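You operate a simulated robot arm through the tools that you are given. There is no shell and no other tool.

Carry out the task below with a simulated two-armed robot. There is one attempt and no reset: what you move stays moved.

JOB
On the top of the right table, pour about 90 ml from the water bottle into the teal cup, holding that steady with the other hand, and put the water bottle back.

It is judged by the outcome, as a careful person would: the job done as asked, and still so three seconds after it is handed in. It fails if anything else is knocked over, pushed out of place, dropped, spilled or broken.

ROBOT AND FRAMES
Two 7-joint arms with two-finger parallel grippers on one trunk, on a base that moves. Base frame: it is fixed to the floor where the robot stands at the start and does not move with it; the origin is under the middle of the robot, x ahead of it, y to its left, z up. Readings come in m, degrees, newtons and seconds.
The left shoulder is at the start at [0.07, 0.13, 1.162], the right one opposite. With the tool pointing down near the work surface each hand reaches from about 0.1 to 0.5 m from the robot's upright axis, wherever it stands, measured 20 degrees to its own side. Payload 1.57 kg a hand.
The tool frame of a hand sits at the grasp point between the pads (the TCP): z along the fingers, y along the line on which they close. The tips reach 0.03 m beyond it. The gripper opens to 0.08 m. The fingers are 0.017 m wide and 0.012 m thick; the gripper's body (0.04 by 0.082 m) begins 0.08 m behind the TCP.
Orientation is that of the tool frame in the base frame, as a unit quaternion [w, x, y, z]. With the fingers straight down and closing along the base's y, the tool's x points along the base's -x, its y along +y and its z along -z.

CONTROLS
- The arms move only by the tool servo_tool. It takes "left_series", "right_series" or both (then of equal length, played together; a hand with none holds still); each is a list of rows, each a list of 7 numbers: the shift along the base's x, y, z in mm, then the turn, a rotation vector about the base's x, y, z in degrees, then the finger opening in mm, from 0 to 80. In form: [[dx, dy, dz, wx, wy, wz, grip], ...]. A call has 1 to 20 rows; each row is the pose to reach, as a shift and turn from the pose commanded when the call began. A row lasts 0.2 s, in which the tool goes at most 0.05 m and 8.6 degrees; a call with a longer step from one row to the next is refused whole, and so is a gripper value outside its range. Where a pose cannot be reached the arm comes as near as it can. A force on the tool above 40 N (or 10 N above the force at the start of the call, whichever is more), or a blocked arm, ends the call early, and 0.2 s more pass. The fingers move at their own pace (about 0.108 m/s each) and stop on an object; they squeeze with about 32 N. The grip force told is the motor's: it shows also when the fingers shut on nothing. Time passes only in rows, and 0.2 s behind the last, so rows that repeat a pose let the fingers close. It gives the time, the measured TCP pose, the force on the tool (base axes), the opening and the grip force at its end, in the units of the frame above (readings bear some noise), with the torque about the TCP (base axes, N m) and any sound that the robot's microphone picked up.
- Cameras (640 x 400 px; columns grow to the right, rows downward): "scene" is now at [0.1188, 0.0243, 1.3887]; the picture's right is [0.45, -0.89, 0.00], its down [-0.62, -0.32, -0.72] and it looks along [0.64, 0.33, -0.70] (base axes); focal length 264 px, centre (320, 200). "left" rides on the left gripper at [0.072, 0.007, -0.122] in its tool frame; the picture's right is [-0.09, 1.00, 0.00], its down [-0.84, -0.08, -0.54] and it looks along [-0.54, -0.05, 0.84] (tool axes); focal length 238 px, centre (320, 200). "right" rides on the right gripper at [0.072, -0.007, -0.122] in its tool frame; the picture's right is [0.09, 1.00, 0.00], its down [-0.84, 0.08, -0.54] and it looks along [-0.54, 0.05, 0.84] (tool axes); focal length 238 px, centre (320, 200).
- get_image(camera): a new picture of that camera. The clock stands still meanwhile.
- lift_body(by): slides the trunk up (or, below 0, down) by that many m; the arms and the scene camera ride with it, the base frame stays. It gives what a move gives, with no picture.
- roll_base(legs): drives the robot by 1 to 6 legs, each [ahead, left, turn to the left] in m, m and degrees, along the robot's own axes; the way and the turn of a leg run together, so that a leg with both is an arc; at most 1.5 m and 180 degrees a leg. The arms and the cameras ride along, it lands a little off, and it stops where it bumps. It gives what a move gives.
- head_to(pan, tilt): turns the head with the scene camera to pan (to the left, within 86 degrees either way) and tilt (down, from -29 to 69), counted from straight ahead of the robot. It gives what a move gives.
- locate(camera, pixels): for up to 12 pixels [column, row] of the newest picture of that camera ("zoom" is the newest enlarged one), the place [x, y, z] in the base frame of the surface seen there, good to about 0.002 m, but the place of the scene camera against the robot may be out by one fixed shift of up to 0.025 m in any direction. The clock stands still meanwhile.
- close_up(camera, box): a new picture of the part [left, top, right, bottom] of that camera's present view, enlarged. The clock stands still meanwhile.
- hand_in(): hands the job in; it is judged then, once.

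Unless the task says otherwise, let go and move clear before handing in.

The tools are called after "Emit:" as a command line: name --argument value ..., lists and objects as JSON in quotes. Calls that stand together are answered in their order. servo_tool: Moves the arms, as the interface text tells. Its arguments: {"type":"object","properties":{"left_series":{"type":"array"},"right_series":{"type":"array"}},"required":[]} The other tools are called the same way: lift_body (by) moves the trunk up or down; roll_base (legs) drives the base; head_to (pan, tilt) turns the head that bears the scene camera; get_image (camera) takes a picture; locate (camera, pixels) gives the place of the surface under pixels of a picture; close_up (camera, box) takes an enlarged picture of a part of a camera's view; hand_in () hands the job in.

At the start:

```text
time_s: 0.0
left_ee_pos: [0.2903, 0.3567, 1.1456]
left_tcp_rot: [0.0, 0.0, 1.0, -0.001]
left_contact_force: [0.6, -0.6, 0.6]
left_moment: [-0.04, -0.01, -0.02]
left_finger_gap: 0.0798
left_gripper_force: 0.1
right_ee_pos: [0.2752, 0.0323, 1.1831]
right_tcp_rot: [0.0, 0.0, 1.0, 0.001]
right_contact_force: [-0.3, -0.6, 0.8]
right_moment: [0.0, -0.04, 0.05]
right_finger_gap: 0.0799
right_gripper_force: 0.0
trunk travel left (down, up): [-0.8, 0.14]
robot x, y, heading: [-0.0017, -0.0001, 0.2]
head pan, tilt (commanded): [27.1, 44.3]
```

scene: 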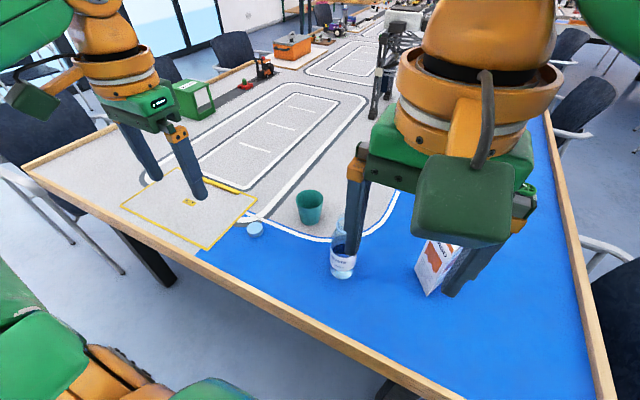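
right: 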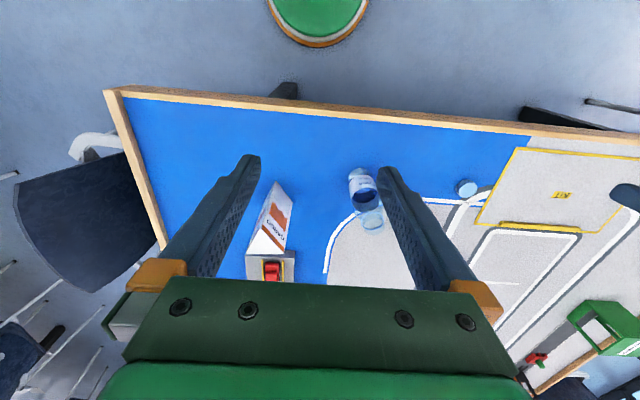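
left: 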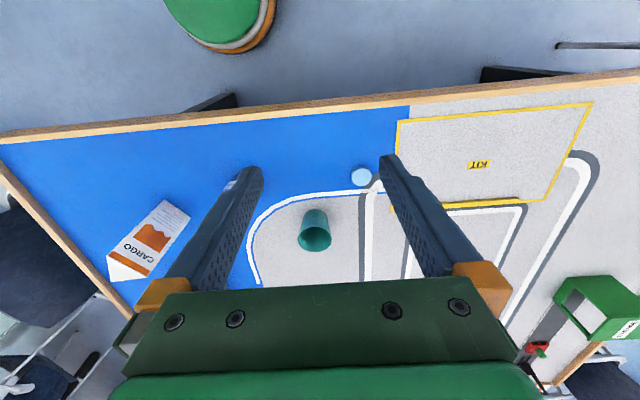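

The pictures show the teal cup near scene (310,205), the bottle near (343,250) partly behind the right finger, a blue cap near (255,229) and a cargo box near (440,265). I'll take closer looks and locate these.

Emit:
close_up --camera "scene" --box '[220, 160, 420, 290]'

Emit:
locate --camera "scene" --pixels '[[310, 195], [310, 215], [343, 265], [340, 225], [255, 229], [290, 250], [380, 300], [430, 265], [200, 250], [340, 345]]'

Emit:
get_image --camera "right"

Emit:
get_image --camera "left"

```text
3.08 times, centred on (320, 225) of scene
```

zoom: 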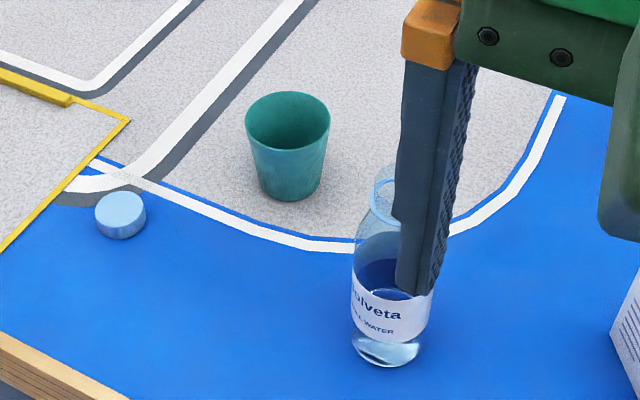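

```text
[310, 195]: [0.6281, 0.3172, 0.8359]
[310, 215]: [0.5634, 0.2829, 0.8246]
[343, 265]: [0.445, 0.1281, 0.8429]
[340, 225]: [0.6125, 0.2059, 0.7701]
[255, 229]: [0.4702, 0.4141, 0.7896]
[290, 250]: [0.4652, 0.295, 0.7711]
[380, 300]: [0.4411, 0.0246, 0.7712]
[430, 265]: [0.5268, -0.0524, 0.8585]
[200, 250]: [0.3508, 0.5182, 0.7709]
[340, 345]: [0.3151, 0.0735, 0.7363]
```

```text
taken
```

right: 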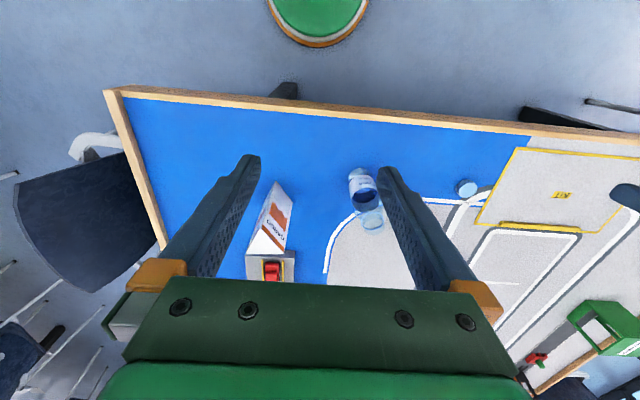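

```text
taken
```

left: 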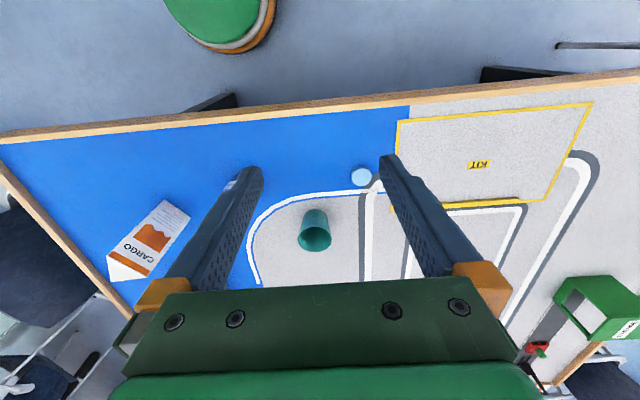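

The right camera sees the bottle at about (362,190) and the cargo box at (270,220); the left camera sees the cup at (315,230). I'll zoom in on these in the wrist cameras and locate with them, since those are not subject to the scene camera shift.

Emit:
close_up --camera "right" --box '[310, 150, 420, 240]'

Emit:
locate --camera "right" --pixels '[[360, 172], [362, 180], [368, 200], [372, 212], [370, 225], [345, 220], [466, 187], [275, 220], [270, 270], [330, 150], [330, 110]]'

Emit:
locate --camera "left" --pixels '[[314, 212], [300, 230], [330, 230], [315, 228], [314, 250], [361, 177], [285, 215], [340, 190], [300, 150], [150, 240]]'

Emit:
close_up --camera "left" --box '[260, 150, 390, 270]'

```text
4.44 times, centred on (365, 195) of right
```

zoom: 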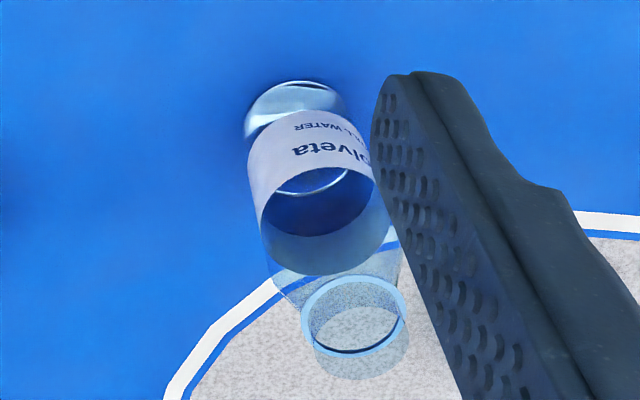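

```text
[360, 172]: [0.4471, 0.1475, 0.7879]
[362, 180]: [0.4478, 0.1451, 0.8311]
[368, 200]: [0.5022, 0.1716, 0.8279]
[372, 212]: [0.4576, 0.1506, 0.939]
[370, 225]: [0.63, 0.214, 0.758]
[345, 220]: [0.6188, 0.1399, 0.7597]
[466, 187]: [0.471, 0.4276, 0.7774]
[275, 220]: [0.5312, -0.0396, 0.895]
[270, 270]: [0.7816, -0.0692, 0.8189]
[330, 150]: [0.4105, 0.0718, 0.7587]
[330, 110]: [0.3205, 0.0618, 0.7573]
```

```text
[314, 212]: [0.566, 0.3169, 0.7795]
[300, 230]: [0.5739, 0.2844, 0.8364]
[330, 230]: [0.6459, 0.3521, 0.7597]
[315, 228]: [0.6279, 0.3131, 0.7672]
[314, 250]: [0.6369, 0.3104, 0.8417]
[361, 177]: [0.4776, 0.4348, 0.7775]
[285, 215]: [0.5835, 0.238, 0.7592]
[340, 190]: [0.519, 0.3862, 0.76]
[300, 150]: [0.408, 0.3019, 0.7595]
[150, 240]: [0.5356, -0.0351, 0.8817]
```

```text
3.33 times, centred on (325, 210) of left
```

zoom: 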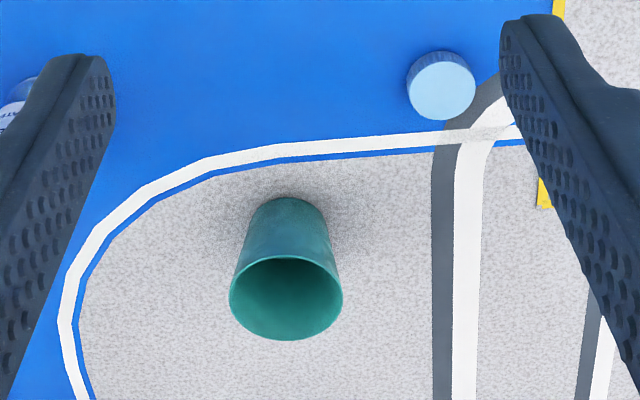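

The bottle is open: its rim ring in the right zoom (355,315) is see-through, and the blue disc at scene (255,229) is its cap. The table top is at z≈0.7595, and the cup rim is about 80 mm wide at z≈0.84. Next I'll look down at the table edge and the base to see how close the robot can stand.

Emit:
head_to --pan 0 --tilt 69

Emit:
get_image --camera "scene"

```text
time_s: 0.9
left_ee_pos: [0.2902, 0.3566, 1.1453]
left_tcp_rot: [0.0, 0.0, 1.0, -0.001]
left_contact_force: [0.8, -0.9, -0.6]
left_moment: [0.0, 0.01, 0.01]
left_finger_gap: 0.08
left_gripper_force: 0.0
right_ee_pos: [0.2755, 0.0337, 1.1834]
right_tcp_rot: [0.0, 0.0, 1.0, 0.001]
right_contact_force: [-0.5, 0.0, -0.9]
right_moment: [0.01, -0.05, 0.0]
right_finger_gap: 0.0802
right_gripper_force: 0.0
trunk travel left (down, up): [-0.8, 0.14]
robot x, y, heading: [0.0011, 0.0032, 0.0]
head pan, tilt (commanded): [0.0, 68.8]
```

```text
taken
```

scene: 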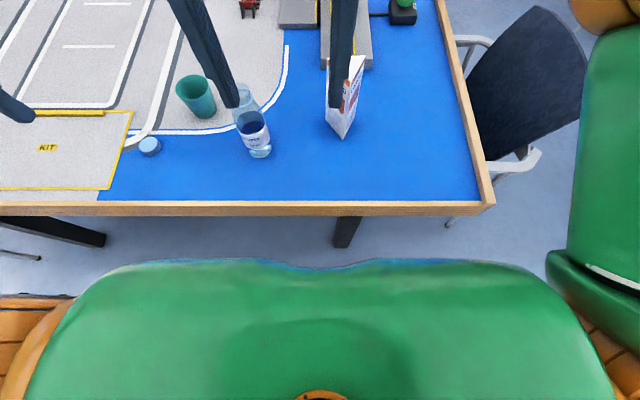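

The table's near edge runs level at about row 208, with the trunk below it. I'll locate the edge, the floor, the trunk front and the table corner.

Emit:
locate --camera "scene" --pixels '[[100, 208], [320, 208], [490, 200], [320, 212], [320, 240], [320, 268], [200, 262], [345, 235], [90, 235], [460, 70], [440, 262], [320, 300]]'

Emit:
close_up --camera "scene" --box '[130, 40, 390, 200]'

```text
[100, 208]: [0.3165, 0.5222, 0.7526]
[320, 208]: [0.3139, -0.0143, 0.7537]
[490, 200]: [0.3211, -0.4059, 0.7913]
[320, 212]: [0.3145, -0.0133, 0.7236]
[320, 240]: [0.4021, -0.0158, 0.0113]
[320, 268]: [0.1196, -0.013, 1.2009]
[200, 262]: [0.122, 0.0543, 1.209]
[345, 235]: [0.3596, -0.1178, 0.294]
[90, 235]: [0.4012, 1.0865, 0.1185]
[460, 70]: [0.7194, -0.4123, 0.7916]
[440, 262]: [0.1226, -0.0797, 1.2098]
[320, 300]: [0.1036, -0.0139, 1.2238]
```

```text
2.46 times, centred on (260, 120) of scene
```

zoom: 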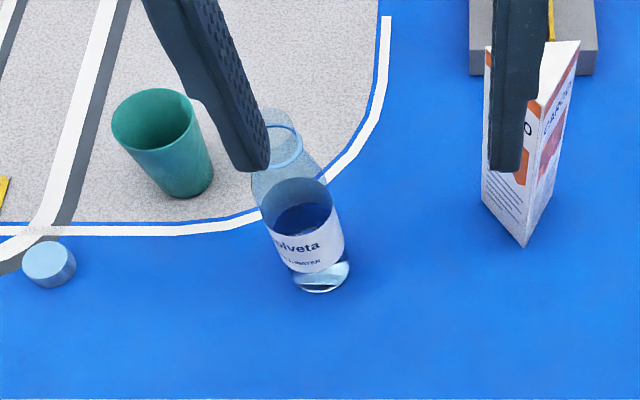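

The near edge is at x≈0.315, and the trunk front is at about x≈0.12. The wrist pictures show a green and orange dome (right (318,20), left (220,25)), which may be the robot's own base, so I'll locate it along with the table edge from there.

Emit:
locate --camera "right" --pixels '[[318, 46], [318, 38], [318, 15], [275, 15], [362, 10], [340, 42], [318, 60], [285, 88], [285, 96], [330, 106], [500, 122]]'

Emit:
locate --camera "left" --pixels '[[240, 52], [228, 40], [220, 15], [190, 25], [272, 10], [215, 97], [510, 75], [200, 118], [600, 80], [100, 130]]'

```text
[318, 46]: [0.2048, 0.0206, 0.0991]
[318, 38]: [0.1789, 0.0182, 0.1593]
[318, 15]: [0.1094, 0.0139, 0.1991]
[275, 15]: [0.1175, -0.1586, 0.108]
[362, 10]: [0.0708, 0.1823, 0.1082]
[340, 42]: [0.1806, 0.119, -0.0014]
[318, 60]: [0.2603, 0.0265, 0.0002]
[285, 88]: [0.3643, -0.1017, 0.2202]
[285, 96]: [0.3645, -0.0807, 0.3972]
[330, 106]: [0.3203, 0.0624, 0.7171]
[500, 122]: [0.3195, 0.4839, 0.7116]
```

```text
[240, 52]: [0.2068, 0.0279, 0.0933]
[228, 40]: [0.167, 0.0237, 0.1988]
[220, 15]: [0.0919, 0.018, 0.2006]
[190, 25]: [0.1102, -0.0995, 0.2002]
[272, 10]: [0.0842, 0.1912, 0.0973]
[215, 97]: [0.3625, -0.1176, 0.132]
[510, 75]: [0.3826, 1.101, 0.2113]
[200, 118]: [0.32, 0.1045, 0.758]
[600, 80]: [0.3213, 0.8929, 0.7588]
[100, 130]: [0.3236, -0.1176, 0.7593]
```

The robot's base is round, about 0.207 m in radius at floor height. The table edge is at x≈0.32 and a table leg's front is at about (0.362,-0.10), so moving 0.2 m left and then 0.12 m ahead stays clear and brings both cup and bottle into reach.

Emit:
roll_base --legs '[[0, 0.2, 0], [0.12, 0, 0]]'

Emit:
head_to --pan 0 --tilt 50

Emit:
get_image --camera "scene"

Emit:
get_image --camera "left"

Emit:
get_image --camera "right"

```text
time_s: 3.3
left_ee_pos: [0.3995, 0.5626, 1.1466]
left_tcp_rot: [0.001, -0.003, 1.0, -0.001]
left_contact_force: [-0.2, 0.3, 0.5]
left_moment: [-0.02, -0.05, 0.01]
left_finger_gap: 0.08
left_gripper_force: 0.0
right_ee_pos: [0.3882, 0.2393, 1.1856]
right_tcp_rot: [0.001, -0.003, 1.0, 0.0]
right_contact_force: [0.0, -0.5, -0.3]
right_moment: [0.0, -0.01, -0.02]
right_finger_gap: 0.0801
right_gripper_force: 0.2
trunk travel left (down, up): [-0.8, 0.14]
robot x, y, heading: [0.1123, 0.2028, 0.3]
head pan, tilt (commanded): [0.0, 68.8]
```

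```text
time_s: 4.2
left_ee_pos: [0.4024, 0.5634, 1.1438]
left_tcp_rot: [0.0, -0.002, 1.0, -0.001]
left_contact_force: [0.8, -0.2, -0.2]
left_moment: [-0.02, 0.02, 0.0]
left_finger_gap: 0.0801
left_gripper_force: 0.0
right_ee_pos: [0.3905, 0.239, 1.1825]
right_tcp_rot: [-0.001, -0.003, 1.0, 0.001]
right_contact_force: [0.1, -0.8, -0.1]
right_moment: [-0.01, 0.01, -0.03]
right_finger_gap: 0.08
right_gripper_force: 0.1
trunk travel left (down, up): [-0.8, 0.14]
robot x, y, heading: [0.1145, 0.2059, 0.3]
head pan, tilt (commanded): [0.0, 50.0]
```

```text
taken
```

scene: 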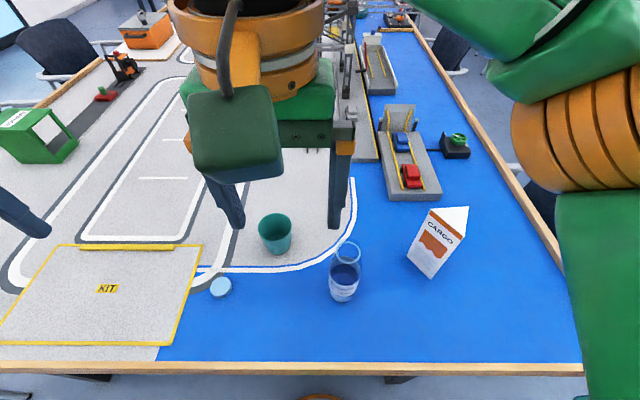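

```text
taken
```

left: 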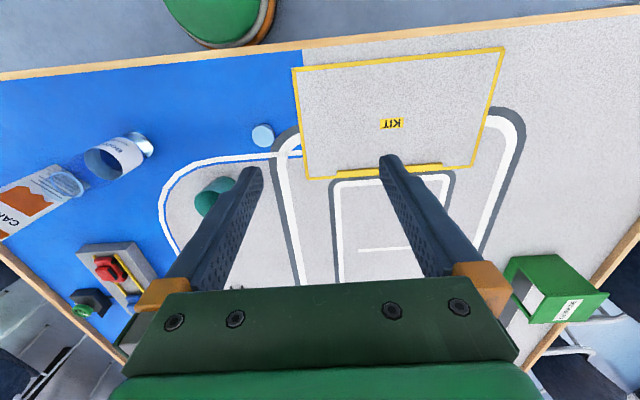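

```text
taken
```

right: 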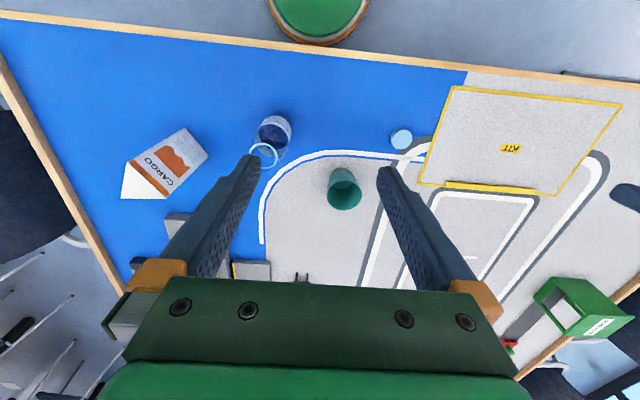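

The robot now stands at (0.114,0.206). The right camera sees both the bottle (270,140) and the cup (344,190) clearly, so I'll zoom and locate their edges there.

Emit:
close_up --camera "right" --box '[235, 95, 385, 220]'

Emit:
locate --camera "right" --pixels '[[344, 170], [327, 190], [361, 190], [344, 208], [344, 196], [330, 172], [345, 166], [275, 118], [263, 152], [280, 150], [248, 157], [402, 139]]'

```text
3.20 times, centred on (310, 158) of right
```

zoom: 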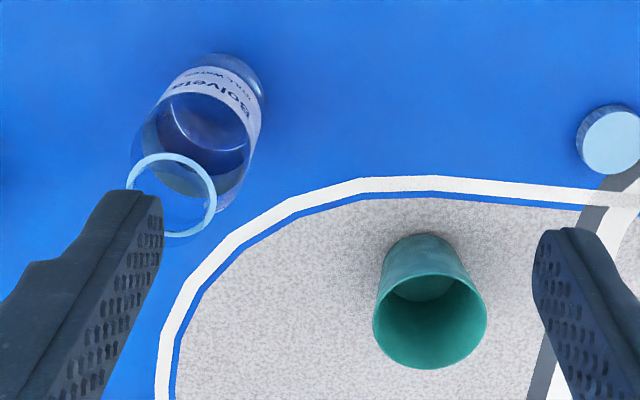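

```text
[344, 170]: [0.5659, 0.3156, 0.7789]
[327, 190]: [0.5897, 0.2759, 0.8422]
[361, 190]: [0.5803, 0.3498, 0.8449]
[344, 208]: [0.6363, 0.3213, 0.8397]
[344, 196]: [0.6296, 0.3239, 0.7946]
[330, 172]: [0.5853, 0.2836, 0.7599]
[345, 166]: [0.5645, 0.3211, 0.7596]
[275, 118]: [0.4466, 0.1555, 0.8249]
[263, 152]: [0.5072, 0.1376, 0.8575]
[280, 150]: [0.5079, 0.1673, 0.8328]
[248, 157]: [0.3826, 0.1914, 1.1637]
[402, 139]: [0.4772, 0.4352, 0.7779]
```

In the zoom, the cup rim ellipse spans columns 373–487 and rows 272–370, and the bottle mouth ring is centred near (173,195). I'll locate points on both rims and the bottle's sides.

Emit:
locate --camera "zoom" --pixels '[[375, 318], [485, 316], [428, 367], [440, 277], [400, 355], [465, 352], [395, 255], [447, 252], [418, 238], [130, 180], [215, 215], [173, 155]]'

Emit:
locate --camera "zoom" --pixels '[[172, 234], [214, 190], [150, 163], [215, 62], [262, 100], [245, 130], [200, 85], [225, 210], [160, 100], [185, 70], [250, 70], [130, 150]]'

```text
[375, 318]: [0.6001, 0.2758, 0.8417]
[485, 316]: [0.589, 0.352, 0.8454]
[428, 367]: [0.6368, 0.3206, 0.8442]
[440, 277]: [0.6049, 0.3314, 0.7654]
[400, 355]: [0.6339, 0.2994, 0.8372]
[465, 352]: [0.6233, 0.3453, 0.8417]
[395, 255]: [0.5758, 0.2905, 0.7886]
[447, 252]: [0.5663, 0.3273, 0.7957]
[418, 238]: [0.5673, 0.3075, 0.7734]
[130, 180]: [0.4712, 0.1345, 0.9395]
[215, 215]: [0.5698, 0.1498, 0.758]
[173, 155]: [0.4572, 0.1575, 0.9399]
```

```text
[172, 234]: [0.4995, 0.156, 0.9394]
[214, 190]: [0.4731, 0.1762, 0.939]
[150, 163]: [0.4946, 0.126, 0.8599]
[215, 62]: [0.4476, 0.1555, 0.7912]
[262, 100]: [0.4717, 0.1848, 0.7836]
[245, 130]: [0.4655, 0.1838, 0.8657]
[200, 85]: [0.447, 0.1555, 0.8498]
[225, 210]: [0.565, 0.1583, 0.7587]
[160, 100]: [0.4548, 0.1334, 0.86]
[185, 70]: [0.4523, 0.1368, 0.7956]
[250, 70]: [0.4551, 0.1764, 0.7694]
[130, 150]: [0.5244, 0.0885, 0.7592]
```

The wrist camera gives the cup centre as (0.599,0.3145), with rim radius 0.0388 at z 0.843 and radius about 0.035 at mid-height. The bottle axis is at (0.478,0.1555), with body radius about 0.0315 and mouth at z 0.9395. Before planning the right arm's approach I'll check how far the cargo box reaches.

Emit:
locate --camera "right" --pixels '[[185, 130], [205, 154], [190, 140], [165, 165], [130, 170], [125, 195], [162, 195], [170, 180], [180, 225], [195, 160], [115, 150]]'

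Emit:
locate --camera "scene" --pixels '[[432, 276], [410, 255], [432, 210], [466, 210], [455, 245], [345, 297], [277, 252], [221, 287], [345, 245], [400, 300], [344, 268]]'

Emit:
close_up --camera "scene" --box '[240, 200, 480, 320]'

```text
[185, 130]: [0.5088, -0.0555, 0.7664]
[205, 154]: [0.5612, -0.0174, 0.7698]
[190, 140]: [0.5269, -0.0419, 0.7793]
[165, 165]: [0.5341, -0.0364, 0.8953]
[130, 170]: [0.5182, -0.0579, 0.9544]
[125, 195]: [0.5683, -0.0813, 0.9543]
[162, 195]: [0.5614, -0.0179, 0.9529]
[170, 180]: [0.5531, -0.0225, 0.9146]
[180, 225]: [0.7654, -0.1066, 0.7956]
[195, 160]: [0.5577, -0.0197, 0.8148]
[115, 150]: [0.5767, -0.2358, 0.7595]
```

```text
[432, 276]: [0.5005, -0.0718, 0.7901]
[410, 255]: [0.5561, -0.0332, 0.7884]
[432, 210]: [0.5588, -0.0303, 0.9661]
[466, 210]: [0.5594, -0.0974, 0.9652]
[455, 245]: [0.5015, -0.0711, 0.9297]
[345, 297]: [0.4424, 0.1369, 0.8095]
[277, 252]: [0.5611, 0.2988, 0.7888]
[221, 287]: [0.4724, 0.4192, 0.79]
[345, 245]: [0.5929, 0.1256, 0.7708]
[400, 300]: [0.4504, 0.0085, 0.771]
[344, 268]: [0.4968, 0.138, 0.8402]
```

```text
2.67 times, centred on (360, 260) of scene
```

zoom: 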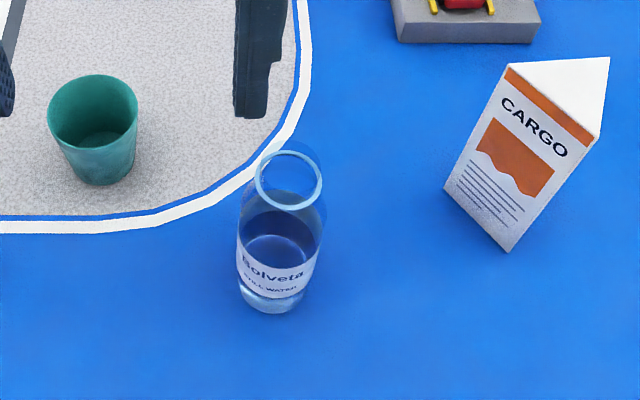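

The cargo box occupies x≥0.505, y −0.09 to −0.015 and is 0.195 m tall, so a right-hand approach yawed about 60° left passes well behind it. Now I'll bring both hands to staging poses above and behind their objects, at z≈1.0, with the tools tilted for side grasps.

Emit:
servo_tool --left_series '[[10.3, -17.2, -13.7, -0.98, -3.66, -2.37, 80], [20.5, -34.3, -27.3, -1.96, -7.32, -4.74, 80], [30.8, -51.5, -41, -2.94, -10.98, -7.1, 80], [41, -68.7, -54.7, -3.92, -14.64, -9.47, 80], [51.3, -85.8, -68.3, -4.9, -18.3, -11.84, 80], [61.5, -103, -82, -5.89, -21.97, -14.21, 80], [71.8, -120.2, -95.7, -6.87, -25.63, -16.58, 80], [82, -137.3, -109.3, -7.85, -29.29, -18.95, 80], [92.3, -154.5, -123, -8.83, -32.95, -21.32, 80], [102.5, -171.7, -136.7, -9.81, -36.61, -23.68, 80], [112.8, -188.8, -150.3, -10.79, -40.27, -26.05, 80], [123, -206, -164, -11.77, -43.93, -28.42, 80]]' --right_series '[[0.8, -16.6, -15.2, 3.04, -5.26, 4.34, 80], [1.6, -33.2, -30.4, 6.08, -10.53, 8.68, 80], [2.4, -49.8, -45.6, 9.12, -15.79, 13.02, 80], [3.2, -66.3, -60.8, 12.16, -21.06, 17.36, 80], [4.0, -82.9, -76, 15.2, -26.32, 21.7, 80], [4.8, -99.5, -91.3, 18.24, -31.59, 26.05, 80], [5.5, -116.1, -106.5, 21.27, -36.85, 30.39, 80], [6.3, -132.7, -121.7, 24.31, -42.11, 34.73, 80], [7.1, -149.3, -136.9, 27.35, -47.38, 39.07, 80], [7.9, -165.8, -152.1, 30.39, -52.64, 43.41, 80], [8.7, -182.4, -167.3, 33.43, -57.91, 47.75, 80], [9.5, -199, -182.5, 36.47, -63.17, 52.09, 80]]'

Emit:
get_image --camera "scene"

Emit:
get_image --camera "left"

Emit:
get_image --camera "right"

```text
time_s: 6.8
left_ee_pos: [0.5245, 0.3552, 0.98]
left_tcp_rot: [0.369, 0.237, 0.893, -0.101]
left_contact_force: [0.4, 0.3, 0.3]
left_moment: [0.03, 0.01, 0.01]
left_finger_gap: 0.0799
left_gripper_force: 0.1
right_ee_pos: [0.4539, 0.0913, 1.0389]
right_tcp_rot: [0.412, -0.34, 0.813, 0.233]
right_contact_force: [0.6, 0.6, 0.2]
right_moment: [0.01, -0.01, 0.03]
right_finger_gap: 0.0801
right_gripper_force: 0.0
right hand out of reach, approached as far as the arm can: row 6, 7, 8, 9, 10, 11, 12
trunk travel left (down, up): [-0.8, 0.14]
robot x, y, heading: [0.1129, 0.2037, 0.3]
head pan, tilt (commanded): [0.0, 50.0]
```

```text
taken
```

scene: 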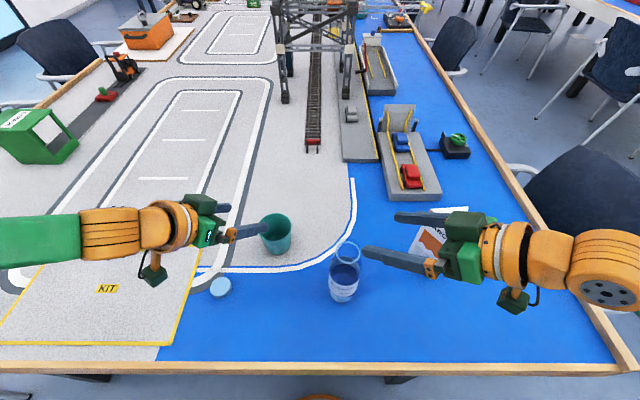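

```text
taken
```

left: 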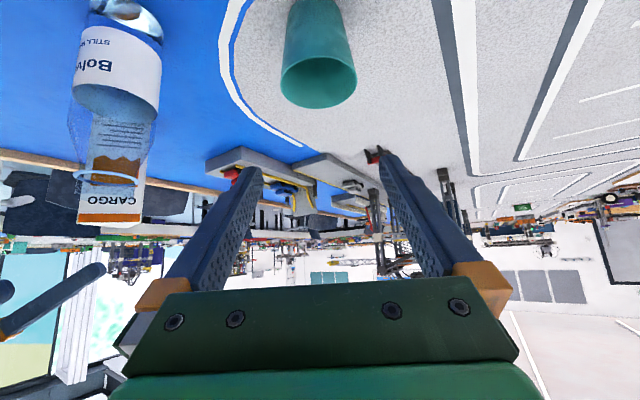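

```text
taken
```

right: 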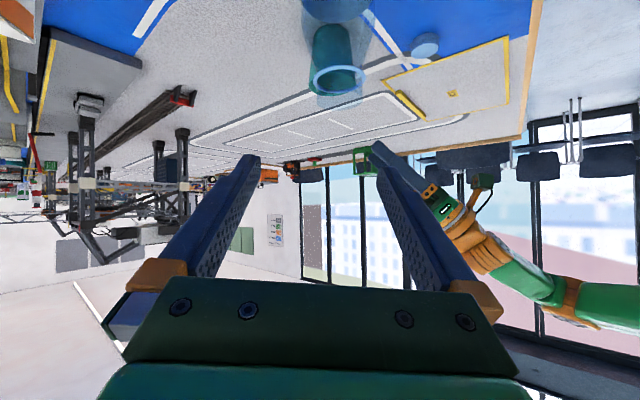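

The left hand is at its staging pose. The right hand stopped at (0.454,0.091,1.039) because the target was too close to the body, so instead I'll straddle the bottle from directly above and descend, starting by moving the TCP over the bottle at z≈1.01.

Emit:
servo_tool --right_series '[[19.5, 29, 2.5, 0, 0, 0, 80], [39, 58, 5, 0, 0, 0, 80], [58.5, 87, 7.5, 0, 0, 0, 80], [78, 115.5, 10, 0, 0, 0, 80], [78, 115.5, 10, 0, 0, 0, 80]]'

```text
time_s: 8.0
left_ee_pos: [0.5258, 0.3562, 0.981]
left_tcp_rot: [0.37, 0.237, 0.893, -0.1]
left_contact_force: [-0.8, -0.9, 0.7]
left_moment: [0.0, 0.02, 0.01]
left_finger_gap: 0.0801
left_gripper_force: 0.1
right_ee_pos: [0.5256, 0.2072, 1.051]
right_tcp_rot: [0.412, -0.34, 0.813, 0.233]
right_contact_force: [0.6, -0.8, -0.3]
right_moment: [-0.01, 0.03, 0.02]
right_finger_gap: 0.0796
right_gripper_force: 0.0
trunk travel left (down, up): [-0.8, 0.14]
robot x, y, heading: [0.1162, 0.2056, 0.1]
head pan, tilt (commanded): [0.0, 50.0]
```

The right hand is now at (0.526,0.207,1.051), sloping about 34° down with the closing axis about 6° off level. I'll level the closing axis at yaw 50° and slope 25°, and move the TCP onto the bottle axis at z≈1.01, above its mouth.

Emit:
servo_tool --right_series '[[-12, -13, -10, 0.7, -2.5, 0.3, 80], [-24, -26, -20, 1.45, -5, 0.6, 80], [-36, -39, -31, 2.2, -7.5, 0.9, 80], [-47.6, -51.7, -41, 2.9, -9.96, 1.15, 80], [-47.6, -51.7, -41, 2.9, -9.96, 1.15, 80]]'

Emit:
get_image --camera "scene"

```text
time_s: 9.2
left_ee_pos: [0.5251, 0.3564, 0.9803]
left_tcp_rot: [0.369, 0.237, 0.893, -0.101]
left_contact_force: [-0.2, 0.1, 0.6]
left_moment: [-0.02, 0.02, 0.0]
left_finger_gap: 0.0801
left_gripper_force: 0.0
right_ee_pos: [0.4783, 0.1569, 1.0104]
right_tcp_rot: [0.486, -0.358, 0.764, 0.228]
right_contact_force: [-0.3, 0.5, -0.3]
right_moment: [-0.04, -0.02, 0.02]
right_finger_gap: 0.08
right_gripper_force: 0.0
trunk travel left (down, up): [-0.8, 0.14]
robot x, y, heading: [0.117, 0.203, 0.4]
head pan, tilt (commanded): [0.0, 50.0]
```

```text
taken
```

scene: 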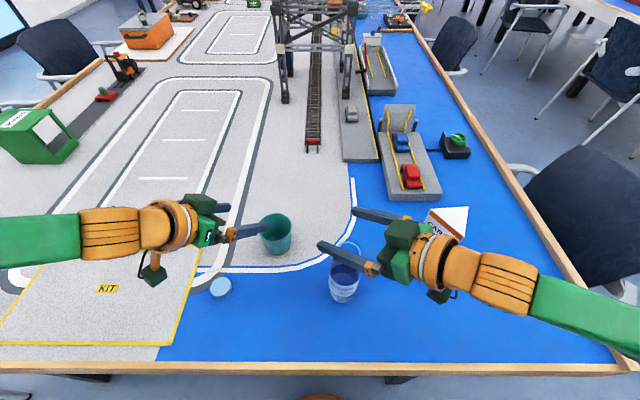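

The right hand is straddling above the bottle at (0.478,0.157,1.010) as planned. Next I'll lower the left hand by 98 mm to the cup's pre-grasp point, 120 mm back along its tool axis, and check the alignment.

Emit:
servo_tool --left_series '[[0, 0, -25, 0, 0, 0, 80], [0, 0, -50, 0, 0, 0, 80], [0, 0, -75, 0, 0, 0, 80], [0, 0, -98, 0, 0, 0, 80], [0, 0, -98, 0, 0, 0, 80]]'

Emit:
get_image --camera "left"

Emit:
close_up --camera "scene" --box '[140, 180, 380, 320]'

```text
time_s: 10.4
left_ee_pos: [0.5242, 0.3577, 0.883]
left_tcp_rot: [0.369, 0.238, 0.893, -0.1]
left_contact_force: [0.1, -0.4, -0.4]
left_moment: [-0.06, -0.01, 0.01]
left_finger_gap: 0.0801
left_gripper_force: 0.0
right_ee_pos: [0.4786, 0.1576, 1.0101]
right_tcp_rot: [0.488, -0.356, 0.764, 0.227]
right_contact_force: [-0.5, 0.1, 0.0]
right_moment: [0.0, 0.0, -0.02]
right_finger_gap: 0.0798
right_gripper_force: 0.0
trunk travel left (down, up): [-0.8, 0.14]
robot x, y, heading: [0.1141, 0.2038, 0.3]
head pan, tilt (commanded): [0.0, 50.0]
```

```text
taken
```

left: 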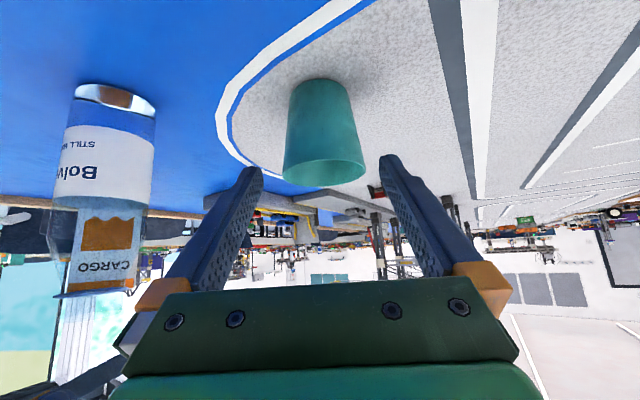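

```text
2.67 times, centred on (260, 250) of scene
```

zoom: 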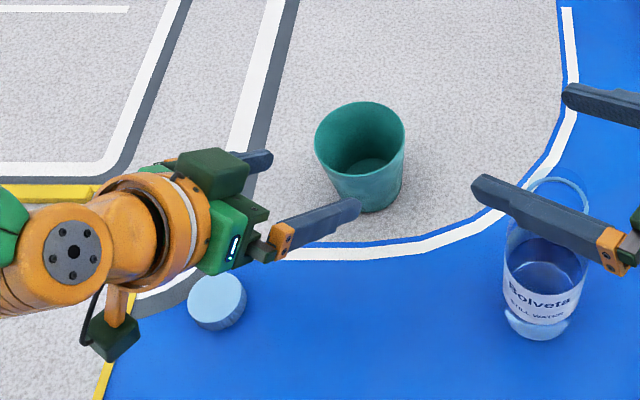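

The cup sits centred between the left fingers (left image columns 283–366). I'll check its position from this nearer view before closing in.

Emit:
locate --camera "left" --pixels '[[285, 176], [363, 176], [325, 186], [325, 130], [300, 150], [345, 150], [318, 84], [294, 100], [346, 95], [310, 110], [335, 110]]'

```text
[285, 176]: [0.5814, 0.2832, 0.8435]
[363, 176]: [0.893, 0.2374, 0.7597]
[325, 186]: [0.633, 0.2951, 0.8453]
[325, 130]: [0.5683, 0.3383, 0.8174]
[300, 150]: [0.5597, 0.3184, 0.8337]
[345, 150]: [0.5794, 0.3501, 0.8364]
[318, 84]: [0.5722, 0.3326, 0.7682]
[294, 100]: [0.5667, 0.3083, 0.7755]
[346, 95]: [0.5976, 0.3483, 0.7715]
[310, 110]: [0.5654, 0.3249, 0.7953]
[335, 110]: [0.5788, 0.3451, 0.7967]
```

The near-view fit puts the cup at about (0.5985,0.3155), within 1 mm of the left tool axis line. I'll advance 120 mm along the tool axis with the fingers open.

Emit:
servo_tool --left_series '[[12.2, -7.1, -14.2, 0, 0, 0, 80], [24.5, -14.2, -28.3, 0, 0, 0, 80], [36.7, -21.3, -42.5, 0, 0, 0, 80], [48.9, -28.3, -56.6, 0, 0, 0, 80], [61.2, -35.4, -70.8, 0, 0, 0, 80], [73.4, -42.5, -84.9, 0, 0, 0, 80], [73.4, -42.5, -84.9, 0, 0, 0, 80]]'

Emit:
get_image --camera "left"

Emit:
close_up --camera "scene" --box '[180, 180, 380, 320]'

```text
time_s: 12.0
left_ee_pos: [0.5553, 0.3514, 0.891]
left_tcp_rot: [0.37, 0.237, 0.893, -0.101]
left_contact_force: [0.2, -0.8, 0.2]
left_moment: [0.05, 0.02, 0.02]
left_finger_gap: 0.0803
left_gripper_force: 0.0
left hand out of reach, approached as far as the arm can: row 1, 2, 3, 4, 5, 6, 7
right_ee_pos: [0.4784, 0.1564, 1.0096]
right_tcp_rot: [0.487, -0.356, 0.764, 0.227]
right_contact_force: [0.0, -0.1, -1.0]
right_moment: [-0.01, -0.01, 0.02]
right_finger_gap: 0.08
right_gripper_force: 0.0
trunk travel left (down, up): [-0.8, 0.14]
robot x, y, heading: [0.1159, 0.2036, 0.5]
head pan, tilt (commanded): [0.0, 50.0]
```

```text
taken
```

left: 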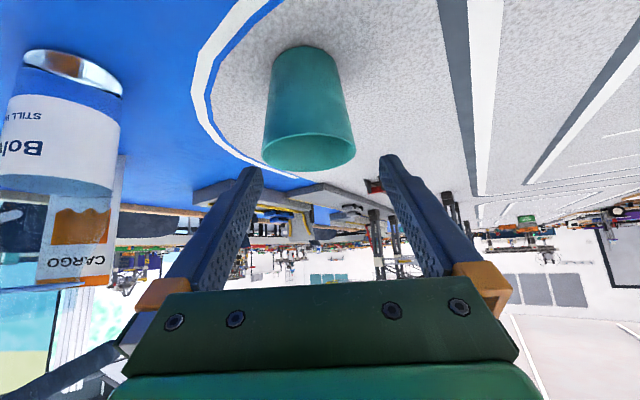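

```text
2.86 times, centred on (280, 250) of scene
```

zoom: 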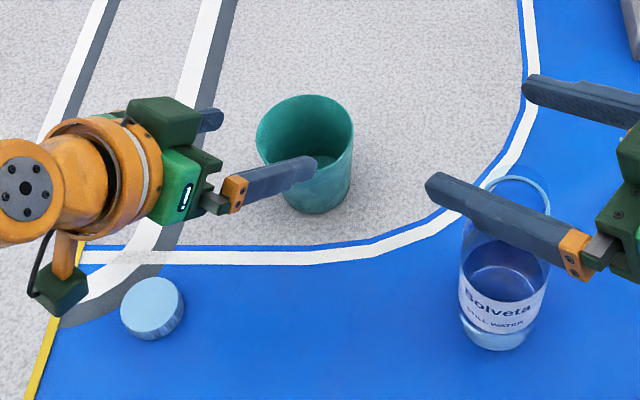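

The left hand could not go lower than z≈0.88 in this posture; it stopped at (0.555,0.351,0.891) without touching anything. Lowering the trunk should help, so I'll first look at both elbows to see how much room they have above the table.

Emit:
head_to --pan -55 --tilt 40

Emit:
get_image --camera "scene"

Emit:
head_to --pan 55 --tilt 40

Emit:
get_image --camera "scene"

```text
time_s: 13.2
left_ee_pos: [0.5547, 0.3515, 0.8913]
left_tcp_rot: [0.37, 0.237, 0.893, -0.101]
left_contact_force: [0.0, 0.8, -0.2]
left_moment: [0.03, -0.04, 0.0]
left_finger_gap: 0.0802
left_gripper_force: 0.1
right_ee_pos: [0.4788, 0.1576, 1.0092]
right_tcp_rot: [0.487, -0.357, 0.764, 0.227]
right_contact_force: [0.1, 0.1, -0.6]
right_moment: [-0.03, 0.0, 0.0]
right_finger_gap: 0.0801
right_gripper_force: 0.0
trunk travel left (down, up): [-0.8, 0.14]
robot x, y, heading: [0.1155, 0.207, 0.1]
head pan, tilt (commanded): [-55.0, 40.0]
```

```text
taken
```

scene: 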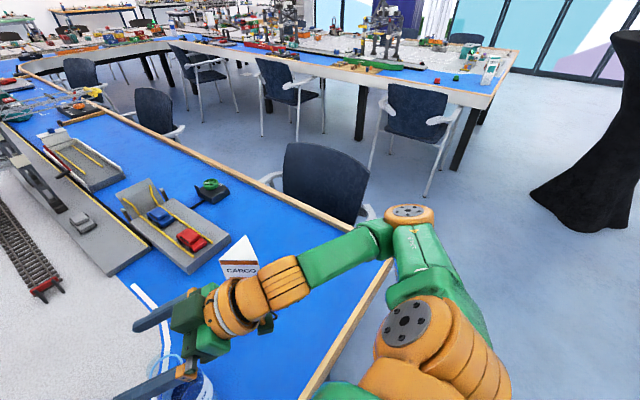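

```text
time_s: 15.1
left_ee_pos: [0.5549, 0.3517, 0.8914]
left_tcp_rot: [0.37, 0.237, 0.893, -0.101]
left_contact_force: [-0.6, 0.6, 0.1]
left_moment: [-0.01, 0.02, 0.03]
left_finger_gap: 0.0799
left_gripper_force: 0.1
right_ee_pos: [0.4779, 0.1572, 1.0102]
right_tcp_rot: [0.487, -0.356, 0.764, 0.227]
right_contact_force: [0.5, -0.5, -0.4]
right_moment: [0.01, -0.03, -0.01]
right_finger_gap: 0.0802
right_gripper_force: 0.1
trunk travel left (down, up): [-0.8, 0.14]
robot x, y, heading: [0.1156, 0.203, 0.6]
head pan, tilt (commanded): [55.0, 40.0]
```

```text
taken
```

scene: 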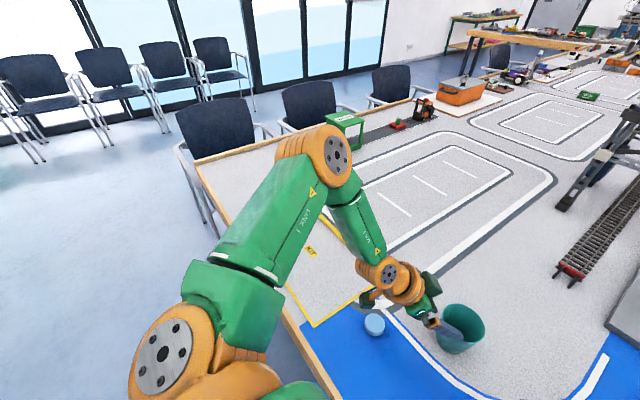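

Both elbows are high and out to the sides, with the forearms sloping down to the hands. I'll locate the left elbow and forearm heights in this picture to judge clearance if the trunk lowers.

Emit:
locate --camera "scene" --pixels '[[335, 150], [300, 150], [330, 180], [360, 220], [375, 250], [385, 275], [405, 285], [370, 300], [425, 285], [230, 240], [160, 350]]'

Emit:
head_to --pan -55 --tilt 40

Emit:
get_image --camera "scene"

Emit:
locate --camera "scene" --pixels '[[408, 212], [408, 230], [335, 255], [290, 275], [285, 300], [225, 310], [190, 340], [420, 260], [400, 330], [385, 250]]'

```text
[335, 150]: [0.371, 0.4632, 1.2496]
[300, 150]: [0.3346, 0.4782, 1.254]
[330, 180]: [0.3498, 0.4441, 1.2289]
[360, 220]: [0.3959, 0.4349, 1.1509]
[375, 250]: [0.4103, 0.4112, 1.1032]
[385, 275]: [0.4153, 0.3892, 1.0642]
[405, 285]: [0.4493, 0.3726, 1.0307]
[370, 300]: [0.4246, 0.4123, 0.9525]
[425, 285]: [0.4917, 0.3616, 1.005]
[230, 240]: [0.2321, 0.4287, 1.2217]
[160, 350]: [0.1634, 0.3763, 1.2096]
```

```text
time_s: 17.0
left_ee_pos: [0.5555, 0.3515, 0.8912]
left_tcp_rot: [0.37, 0.237, 0.893, -0.1]
left_contact_force: [-0.1, 0.0, 0.4]
left_moment: [-0.02, -0.02, -0.02]
left_finger_gap: 0.0801
left_gripper_force: 0.0
right_ee_pos: [0.4795, 0.157, 1.0102]
right_tcp_rot: [0.487, -0.356, 0.765, 0.226]
right_contact_force: [-0.5, 0.7, -0.2]
right_moment: [-0.02, -0.01, -0.02]
right_finger_gap: 0.08
right_gripper_force: 0.0
trunk travel left (down, up): [-0.8, 0.14]
robot x, y, heading: [0.1127, 0.2026, 0.0]
head pan, tilt (commanded): [-55.0, 40.0]
```

```text
taken
```

scene: 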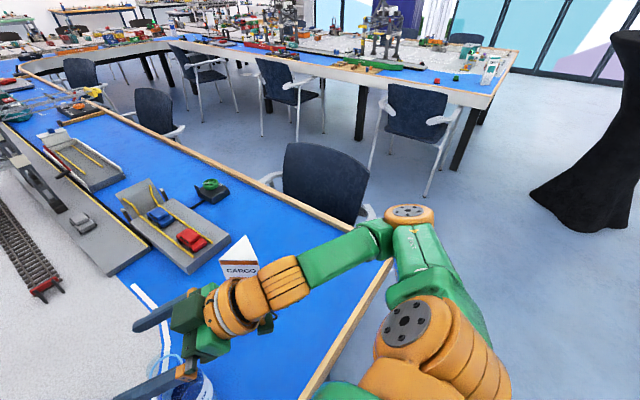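

```text
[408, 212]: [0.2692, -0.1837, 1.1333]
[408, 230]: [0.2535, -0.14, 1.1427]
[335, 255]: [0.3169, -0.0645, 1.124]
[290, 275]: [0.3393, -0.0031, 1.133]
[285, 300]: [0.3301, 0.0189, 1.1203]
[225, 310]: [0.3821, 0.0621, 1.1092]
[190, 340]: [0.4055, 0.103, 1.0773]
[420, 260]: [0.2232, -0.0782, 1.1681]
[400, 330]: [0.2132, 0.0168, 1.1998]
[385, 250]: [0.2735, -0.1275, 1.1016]
```

The elbows sit well above the table (z≈1.1–1.25), so lowering the trunk is safe. Before lowering, I'll rehearse the cup grasp pose 0.15 m higher in free air, which is the same arm posture it would have with the trunk 0.15 m lower.

Emit:
servo_tool --left_series '[[0, 0, 20, 0, 0, 0, 80], [0, 0, 40, 0, 0, 0, 80], [0, 0, 58, 0, 0, 0, 80], [15, -12, 58, 0, 0, 0, 80], [30, -24, 58, 0, 0, 0, 80], [43, -36, 57, 0, 0, 0, 80], [43, -36, 57, 0, 0, 0, 80]]'

```text
time_s: 18.6
left_ee_pos: [0.6028, 0.3154, 0.9495]
left_tcp_rot: [0.368, 0.237, 0.893, -0.101]
left_contact_force: [-0.2, 0.9, 0.9]
left_moment: [0.01, 0.01, -0.01]
left_finger_gap: 0.0801
left_gripper_force: 0.0
right_ee_pos: [0.4793, 0.1562, 1.0084]
right_tcp_rot: [0.487, -0.356, 0.764, 0.227]
right_contact_force: [-0.5, 0.1, -1.0]
right_moment: [-0.03, 0.02, -0.02]
right_finger_gap: 0.0798
right_gripper_force: 0.0
trunk travel left (down, up): [-0.8, 0.14]
robot x, y, heading: [0.1119, 0.2049, 0.4]
head pan, tilt (commanded): [-55.0, 40.0]
```

The left grasp posture is reachable at the raised height. Next I'll rehearse the right hand's carry and pour in free air, 0.15 m above the real heights, starting with the carry to the pour side of the cup with a −15° yaw.

Emit:
servo_tool --right_series '[[0, 0, 25, 0, 0, 0, 80], [0, 0, 50, 0, 0, 0, 80], [0, 0, 71, 0, 0, 0, 80], [30, 5, 71, 0, 0, -2.5, 80], [60, 15, 71, 0, 0, -5, 80], [90, 28, 71, 0, 0, -7.5, 80], [120, 45, 71, 0, 0, -10, 80], [150, 62, 71, 0, 0, -12.5, 80], [176, 80, 71, 0, 0, -15, 80], [176, 80, 71, 0, 0, -15, 80]]'

Emit:
head_to --pan 0 --tilt 50

Emit:
get_image --camera "scene"

```text
time_s: 20.8
left_ee_pos: [0.6024, 0.3149, 0.948]
left_tcp_rot: [0.369, 0.238, 0.893, -0.101]
left_contact_force: [-0.8, -0.9, -0.4]
left_moment: [0.0, 0.01, -0.03]
left_finger_gap: 0.08
left_gripper_force: 0.0
right_ee_pos: [0.6552, 0.2373, 1.0816]
right_tcp_rot: [0.513, -0.254, 0.804, 0.161]
right_contact_force: [0.0, -0.6, 0.2]
right_moment: [-0.01, 0.01, 0.0]
right_finger_gap: 0.0801
right_gripper_force: 0.1
right hand out of reach, approached as far as the arm can: row 3
trunk travel left (down, up): [-0.8, 0.14]
robot x, y, heading: [0.114, 0.2081, 0.2]
head pan, tilt (commanded): [-55.0, 40.0]
```

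```text
time_s: 22.0
left_ee_pos: [0.6023, 0.3161, 0.9488]
left_tcp_rot: [0.369, 0.238, 0.893, -0.101]
left_contact_force: [-0.4, -0.4, -0.8]
left_moment: [0.0, -0.02, 0.03]
left_finger_gap: 0.08
left_gripper_force: 0.1
right_ee_pos: [0.6546, 0.2364, 1.0806]
right_tcp_rot: [0.513, -0.253, 0.804, 0.161]
right_contact_force: [0.0, 0.6, 0.5]
right_moment: [0.01, 0.0, -0.02]
right_finger_gap: 0.0798
right_gripper_force: 0.1
trunk travel left (down, up): [-0.8, 0.14]
robot x, y, heading: [0.1187, 0.2014, 0.3]
head pan, tilt (commanded): [0.0, 50.0]
```

```text
taken
```

scene: 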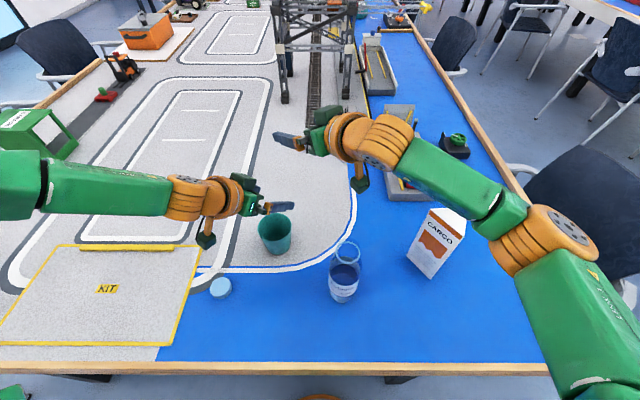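

The carry reached (0.655,0.236,1.081) with the closing axis level. Now I'll rehearse the 80° tilt toward the cup while lowering 45 mm, still in free air.

Emit:
servo_tool --right_series '[[0, 0, 0, -6.55, -4.59, 0, 80], [0, 0, 0, -13.1, -9.18, 0, 80], [0, 0, 0, -19.65, -13.77, 0, 80], [0, 0, 0, -26.2, -18.36, 0, 80], [0, 0, -5, -32.75, -22.95, 0, 80], [0, 0, -12, -39.3, -27.54, 0, 80], [0, 0, -20, -45.85, -32.13, 0, 80], [0, 0, -28, -52.4, -36.72, 0, 80], [0, 0, -36, -58.95, -41.31, 0, 80], [0, 0, -45, -65.5, -45.9, 0, 80], [0, 0, -45, -65.5, -45.9, 0, 80]]'

Emit:
get_image --camera "scene"

Emit:
get_image --camera "right"

Emit:
get_image --camera "left"

```text
time_s: 24.4
left_ee_pos: [0.6026, 0.3154, 0.9474]
left_tcp_rot: [0.368, 0.238, 0.893, -0.1]
left_contact_force: [0.0, -1.0, 0.1]
left_moment: [0.02, -0.03, 0.02]
left_finger_gap: 0.08
left_gripper_force: 0.0
right_ee_pos: [0.6529, 0.2405, 1.0382]
right_tcp_rot: [0.554, -0.524, 0.514, -0.393]
right_contact_force: [0.7, -0.2, -0.1]
right_moment: [-0.03, -0.02, -0.02]
right_finger_gap: 0.0801
right_gripper_force: 0.1
right hand out of reach, approached as far as the arm can: row 10, 11
trunk travel left (down, up): [-0.8, 0.14]
robot x, y, heading: [0.1126, 0.2057, 0.2]
head pan, tilt (commanded): [0.0, 50.0]
```

```text
taken
```

scene: 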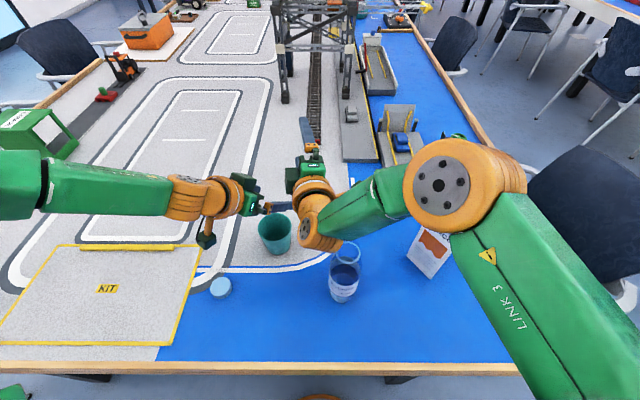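

```text
taken
```

right: 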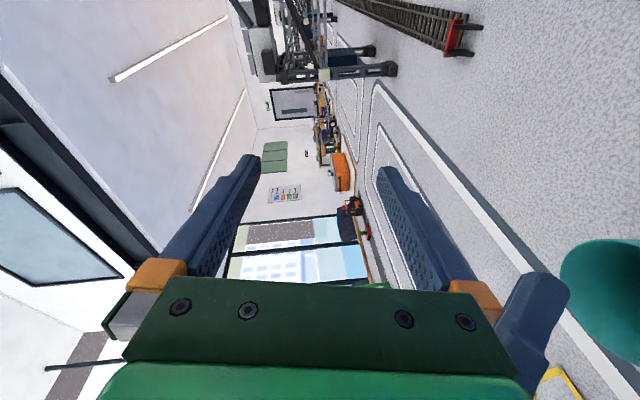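

```text
taken
```

left: 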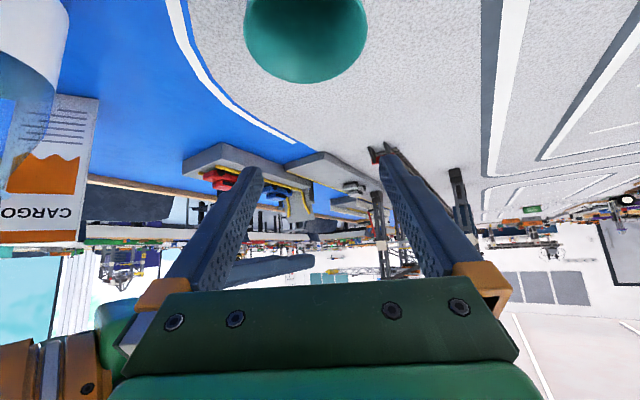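

The 80° tilt worked, but right at the edge of reach (rows 10–11), and the pour may need a few degrees more. I'll test a +15° yaw (pour yaw 50°), with the TCP shifted to match, to gain margin.

Emit:
servo_tool --right_series '[[5, 3, 0, 0, 0, 5, 80], [12, 6, 0, 0, 0, 10, 80], [20, 12, 0, 0, 0, 15, 80], [20, 12, 0, 0, 0, 15, 80]]'

Emit:
servo_tool --right_series '[[0, 0, 0, -2.57, -3.06, 0, 80], [0, 0, 0, -5.14, -6.13, 0, 80], [0, 0, 0, -7.7, -9.2, 0, 80], [0, 0, 0, -7.7, -9.2, 0, 80]]'

Emit:
get_image --camera "scene"

```text
time_s: 25.4
left_ee_pos: [0.6023, 0.3158, 0.9488]
left_tcp_rot: [0.368, 0.237, 0.893, -0.1]
left_contact_force: [-0.2, 0.5, 1.0]
left_moment: [-0.02, 0.01, -0.02]
left_finger_gap: 0.0799
left_gripper_force: 0.2
right_ee_pos: [0.6462, 0.315, 1.0805]
right_tcp_rot: [0.588, -0.583, 0.455, -0.327]
right_contact_force: [1.1, 0.0, -0.1]
right_moment: [-0.04, -0.03, -0.02]
right_finger_gap: 0.0796
right_gripper_force: 0.0
right hand out of reach, approached as far as the arm can: row 1, 2, 3, 4
trunk travel left (down, up): [-0.8, 0.14]
robot x, y, heading: [0.116, 0.2024, 0.4]
head pan, tilt (commanded): [0.0, 50.0]
```

```text
time_s: 26.4
left_ee_pos: [0.6014, 0.3168, 0.9485]
left_tcp_rot: [0.369, 0.237, 0.893, -0.101]
left_contact_force: [0.2, 0.1, 0.3]
left_moment: [0.01, 0.0, 0.01]
left_finger_gap: 0.0798
left_gripper_force: 0.0
right_ee_pos: [0.6429, 0.3235, 1.1126]
right_tcp_rot: [-0.585, 0.595, -0.381, 0.399]
right_contact_force: [-0.2, 0.0, 0.0]
right_moment: [-0.01, 0.0, 0.03]
right_finger_gap: 0.08
right_gripper_force: 0.1
right hand out of reach, approached as far as the arm can: row 1, 2, 3, 4
trunk travel left (down, up): [-0.8, 0.14]
robot x, y, heading: [0.1151, 0.1989, 0.2]
head pan, tilt (commanded): [0.0, 50.0]
```

```text
taken
```

scene: 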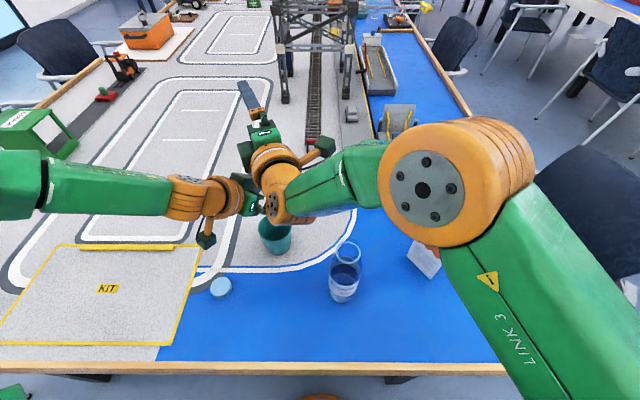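

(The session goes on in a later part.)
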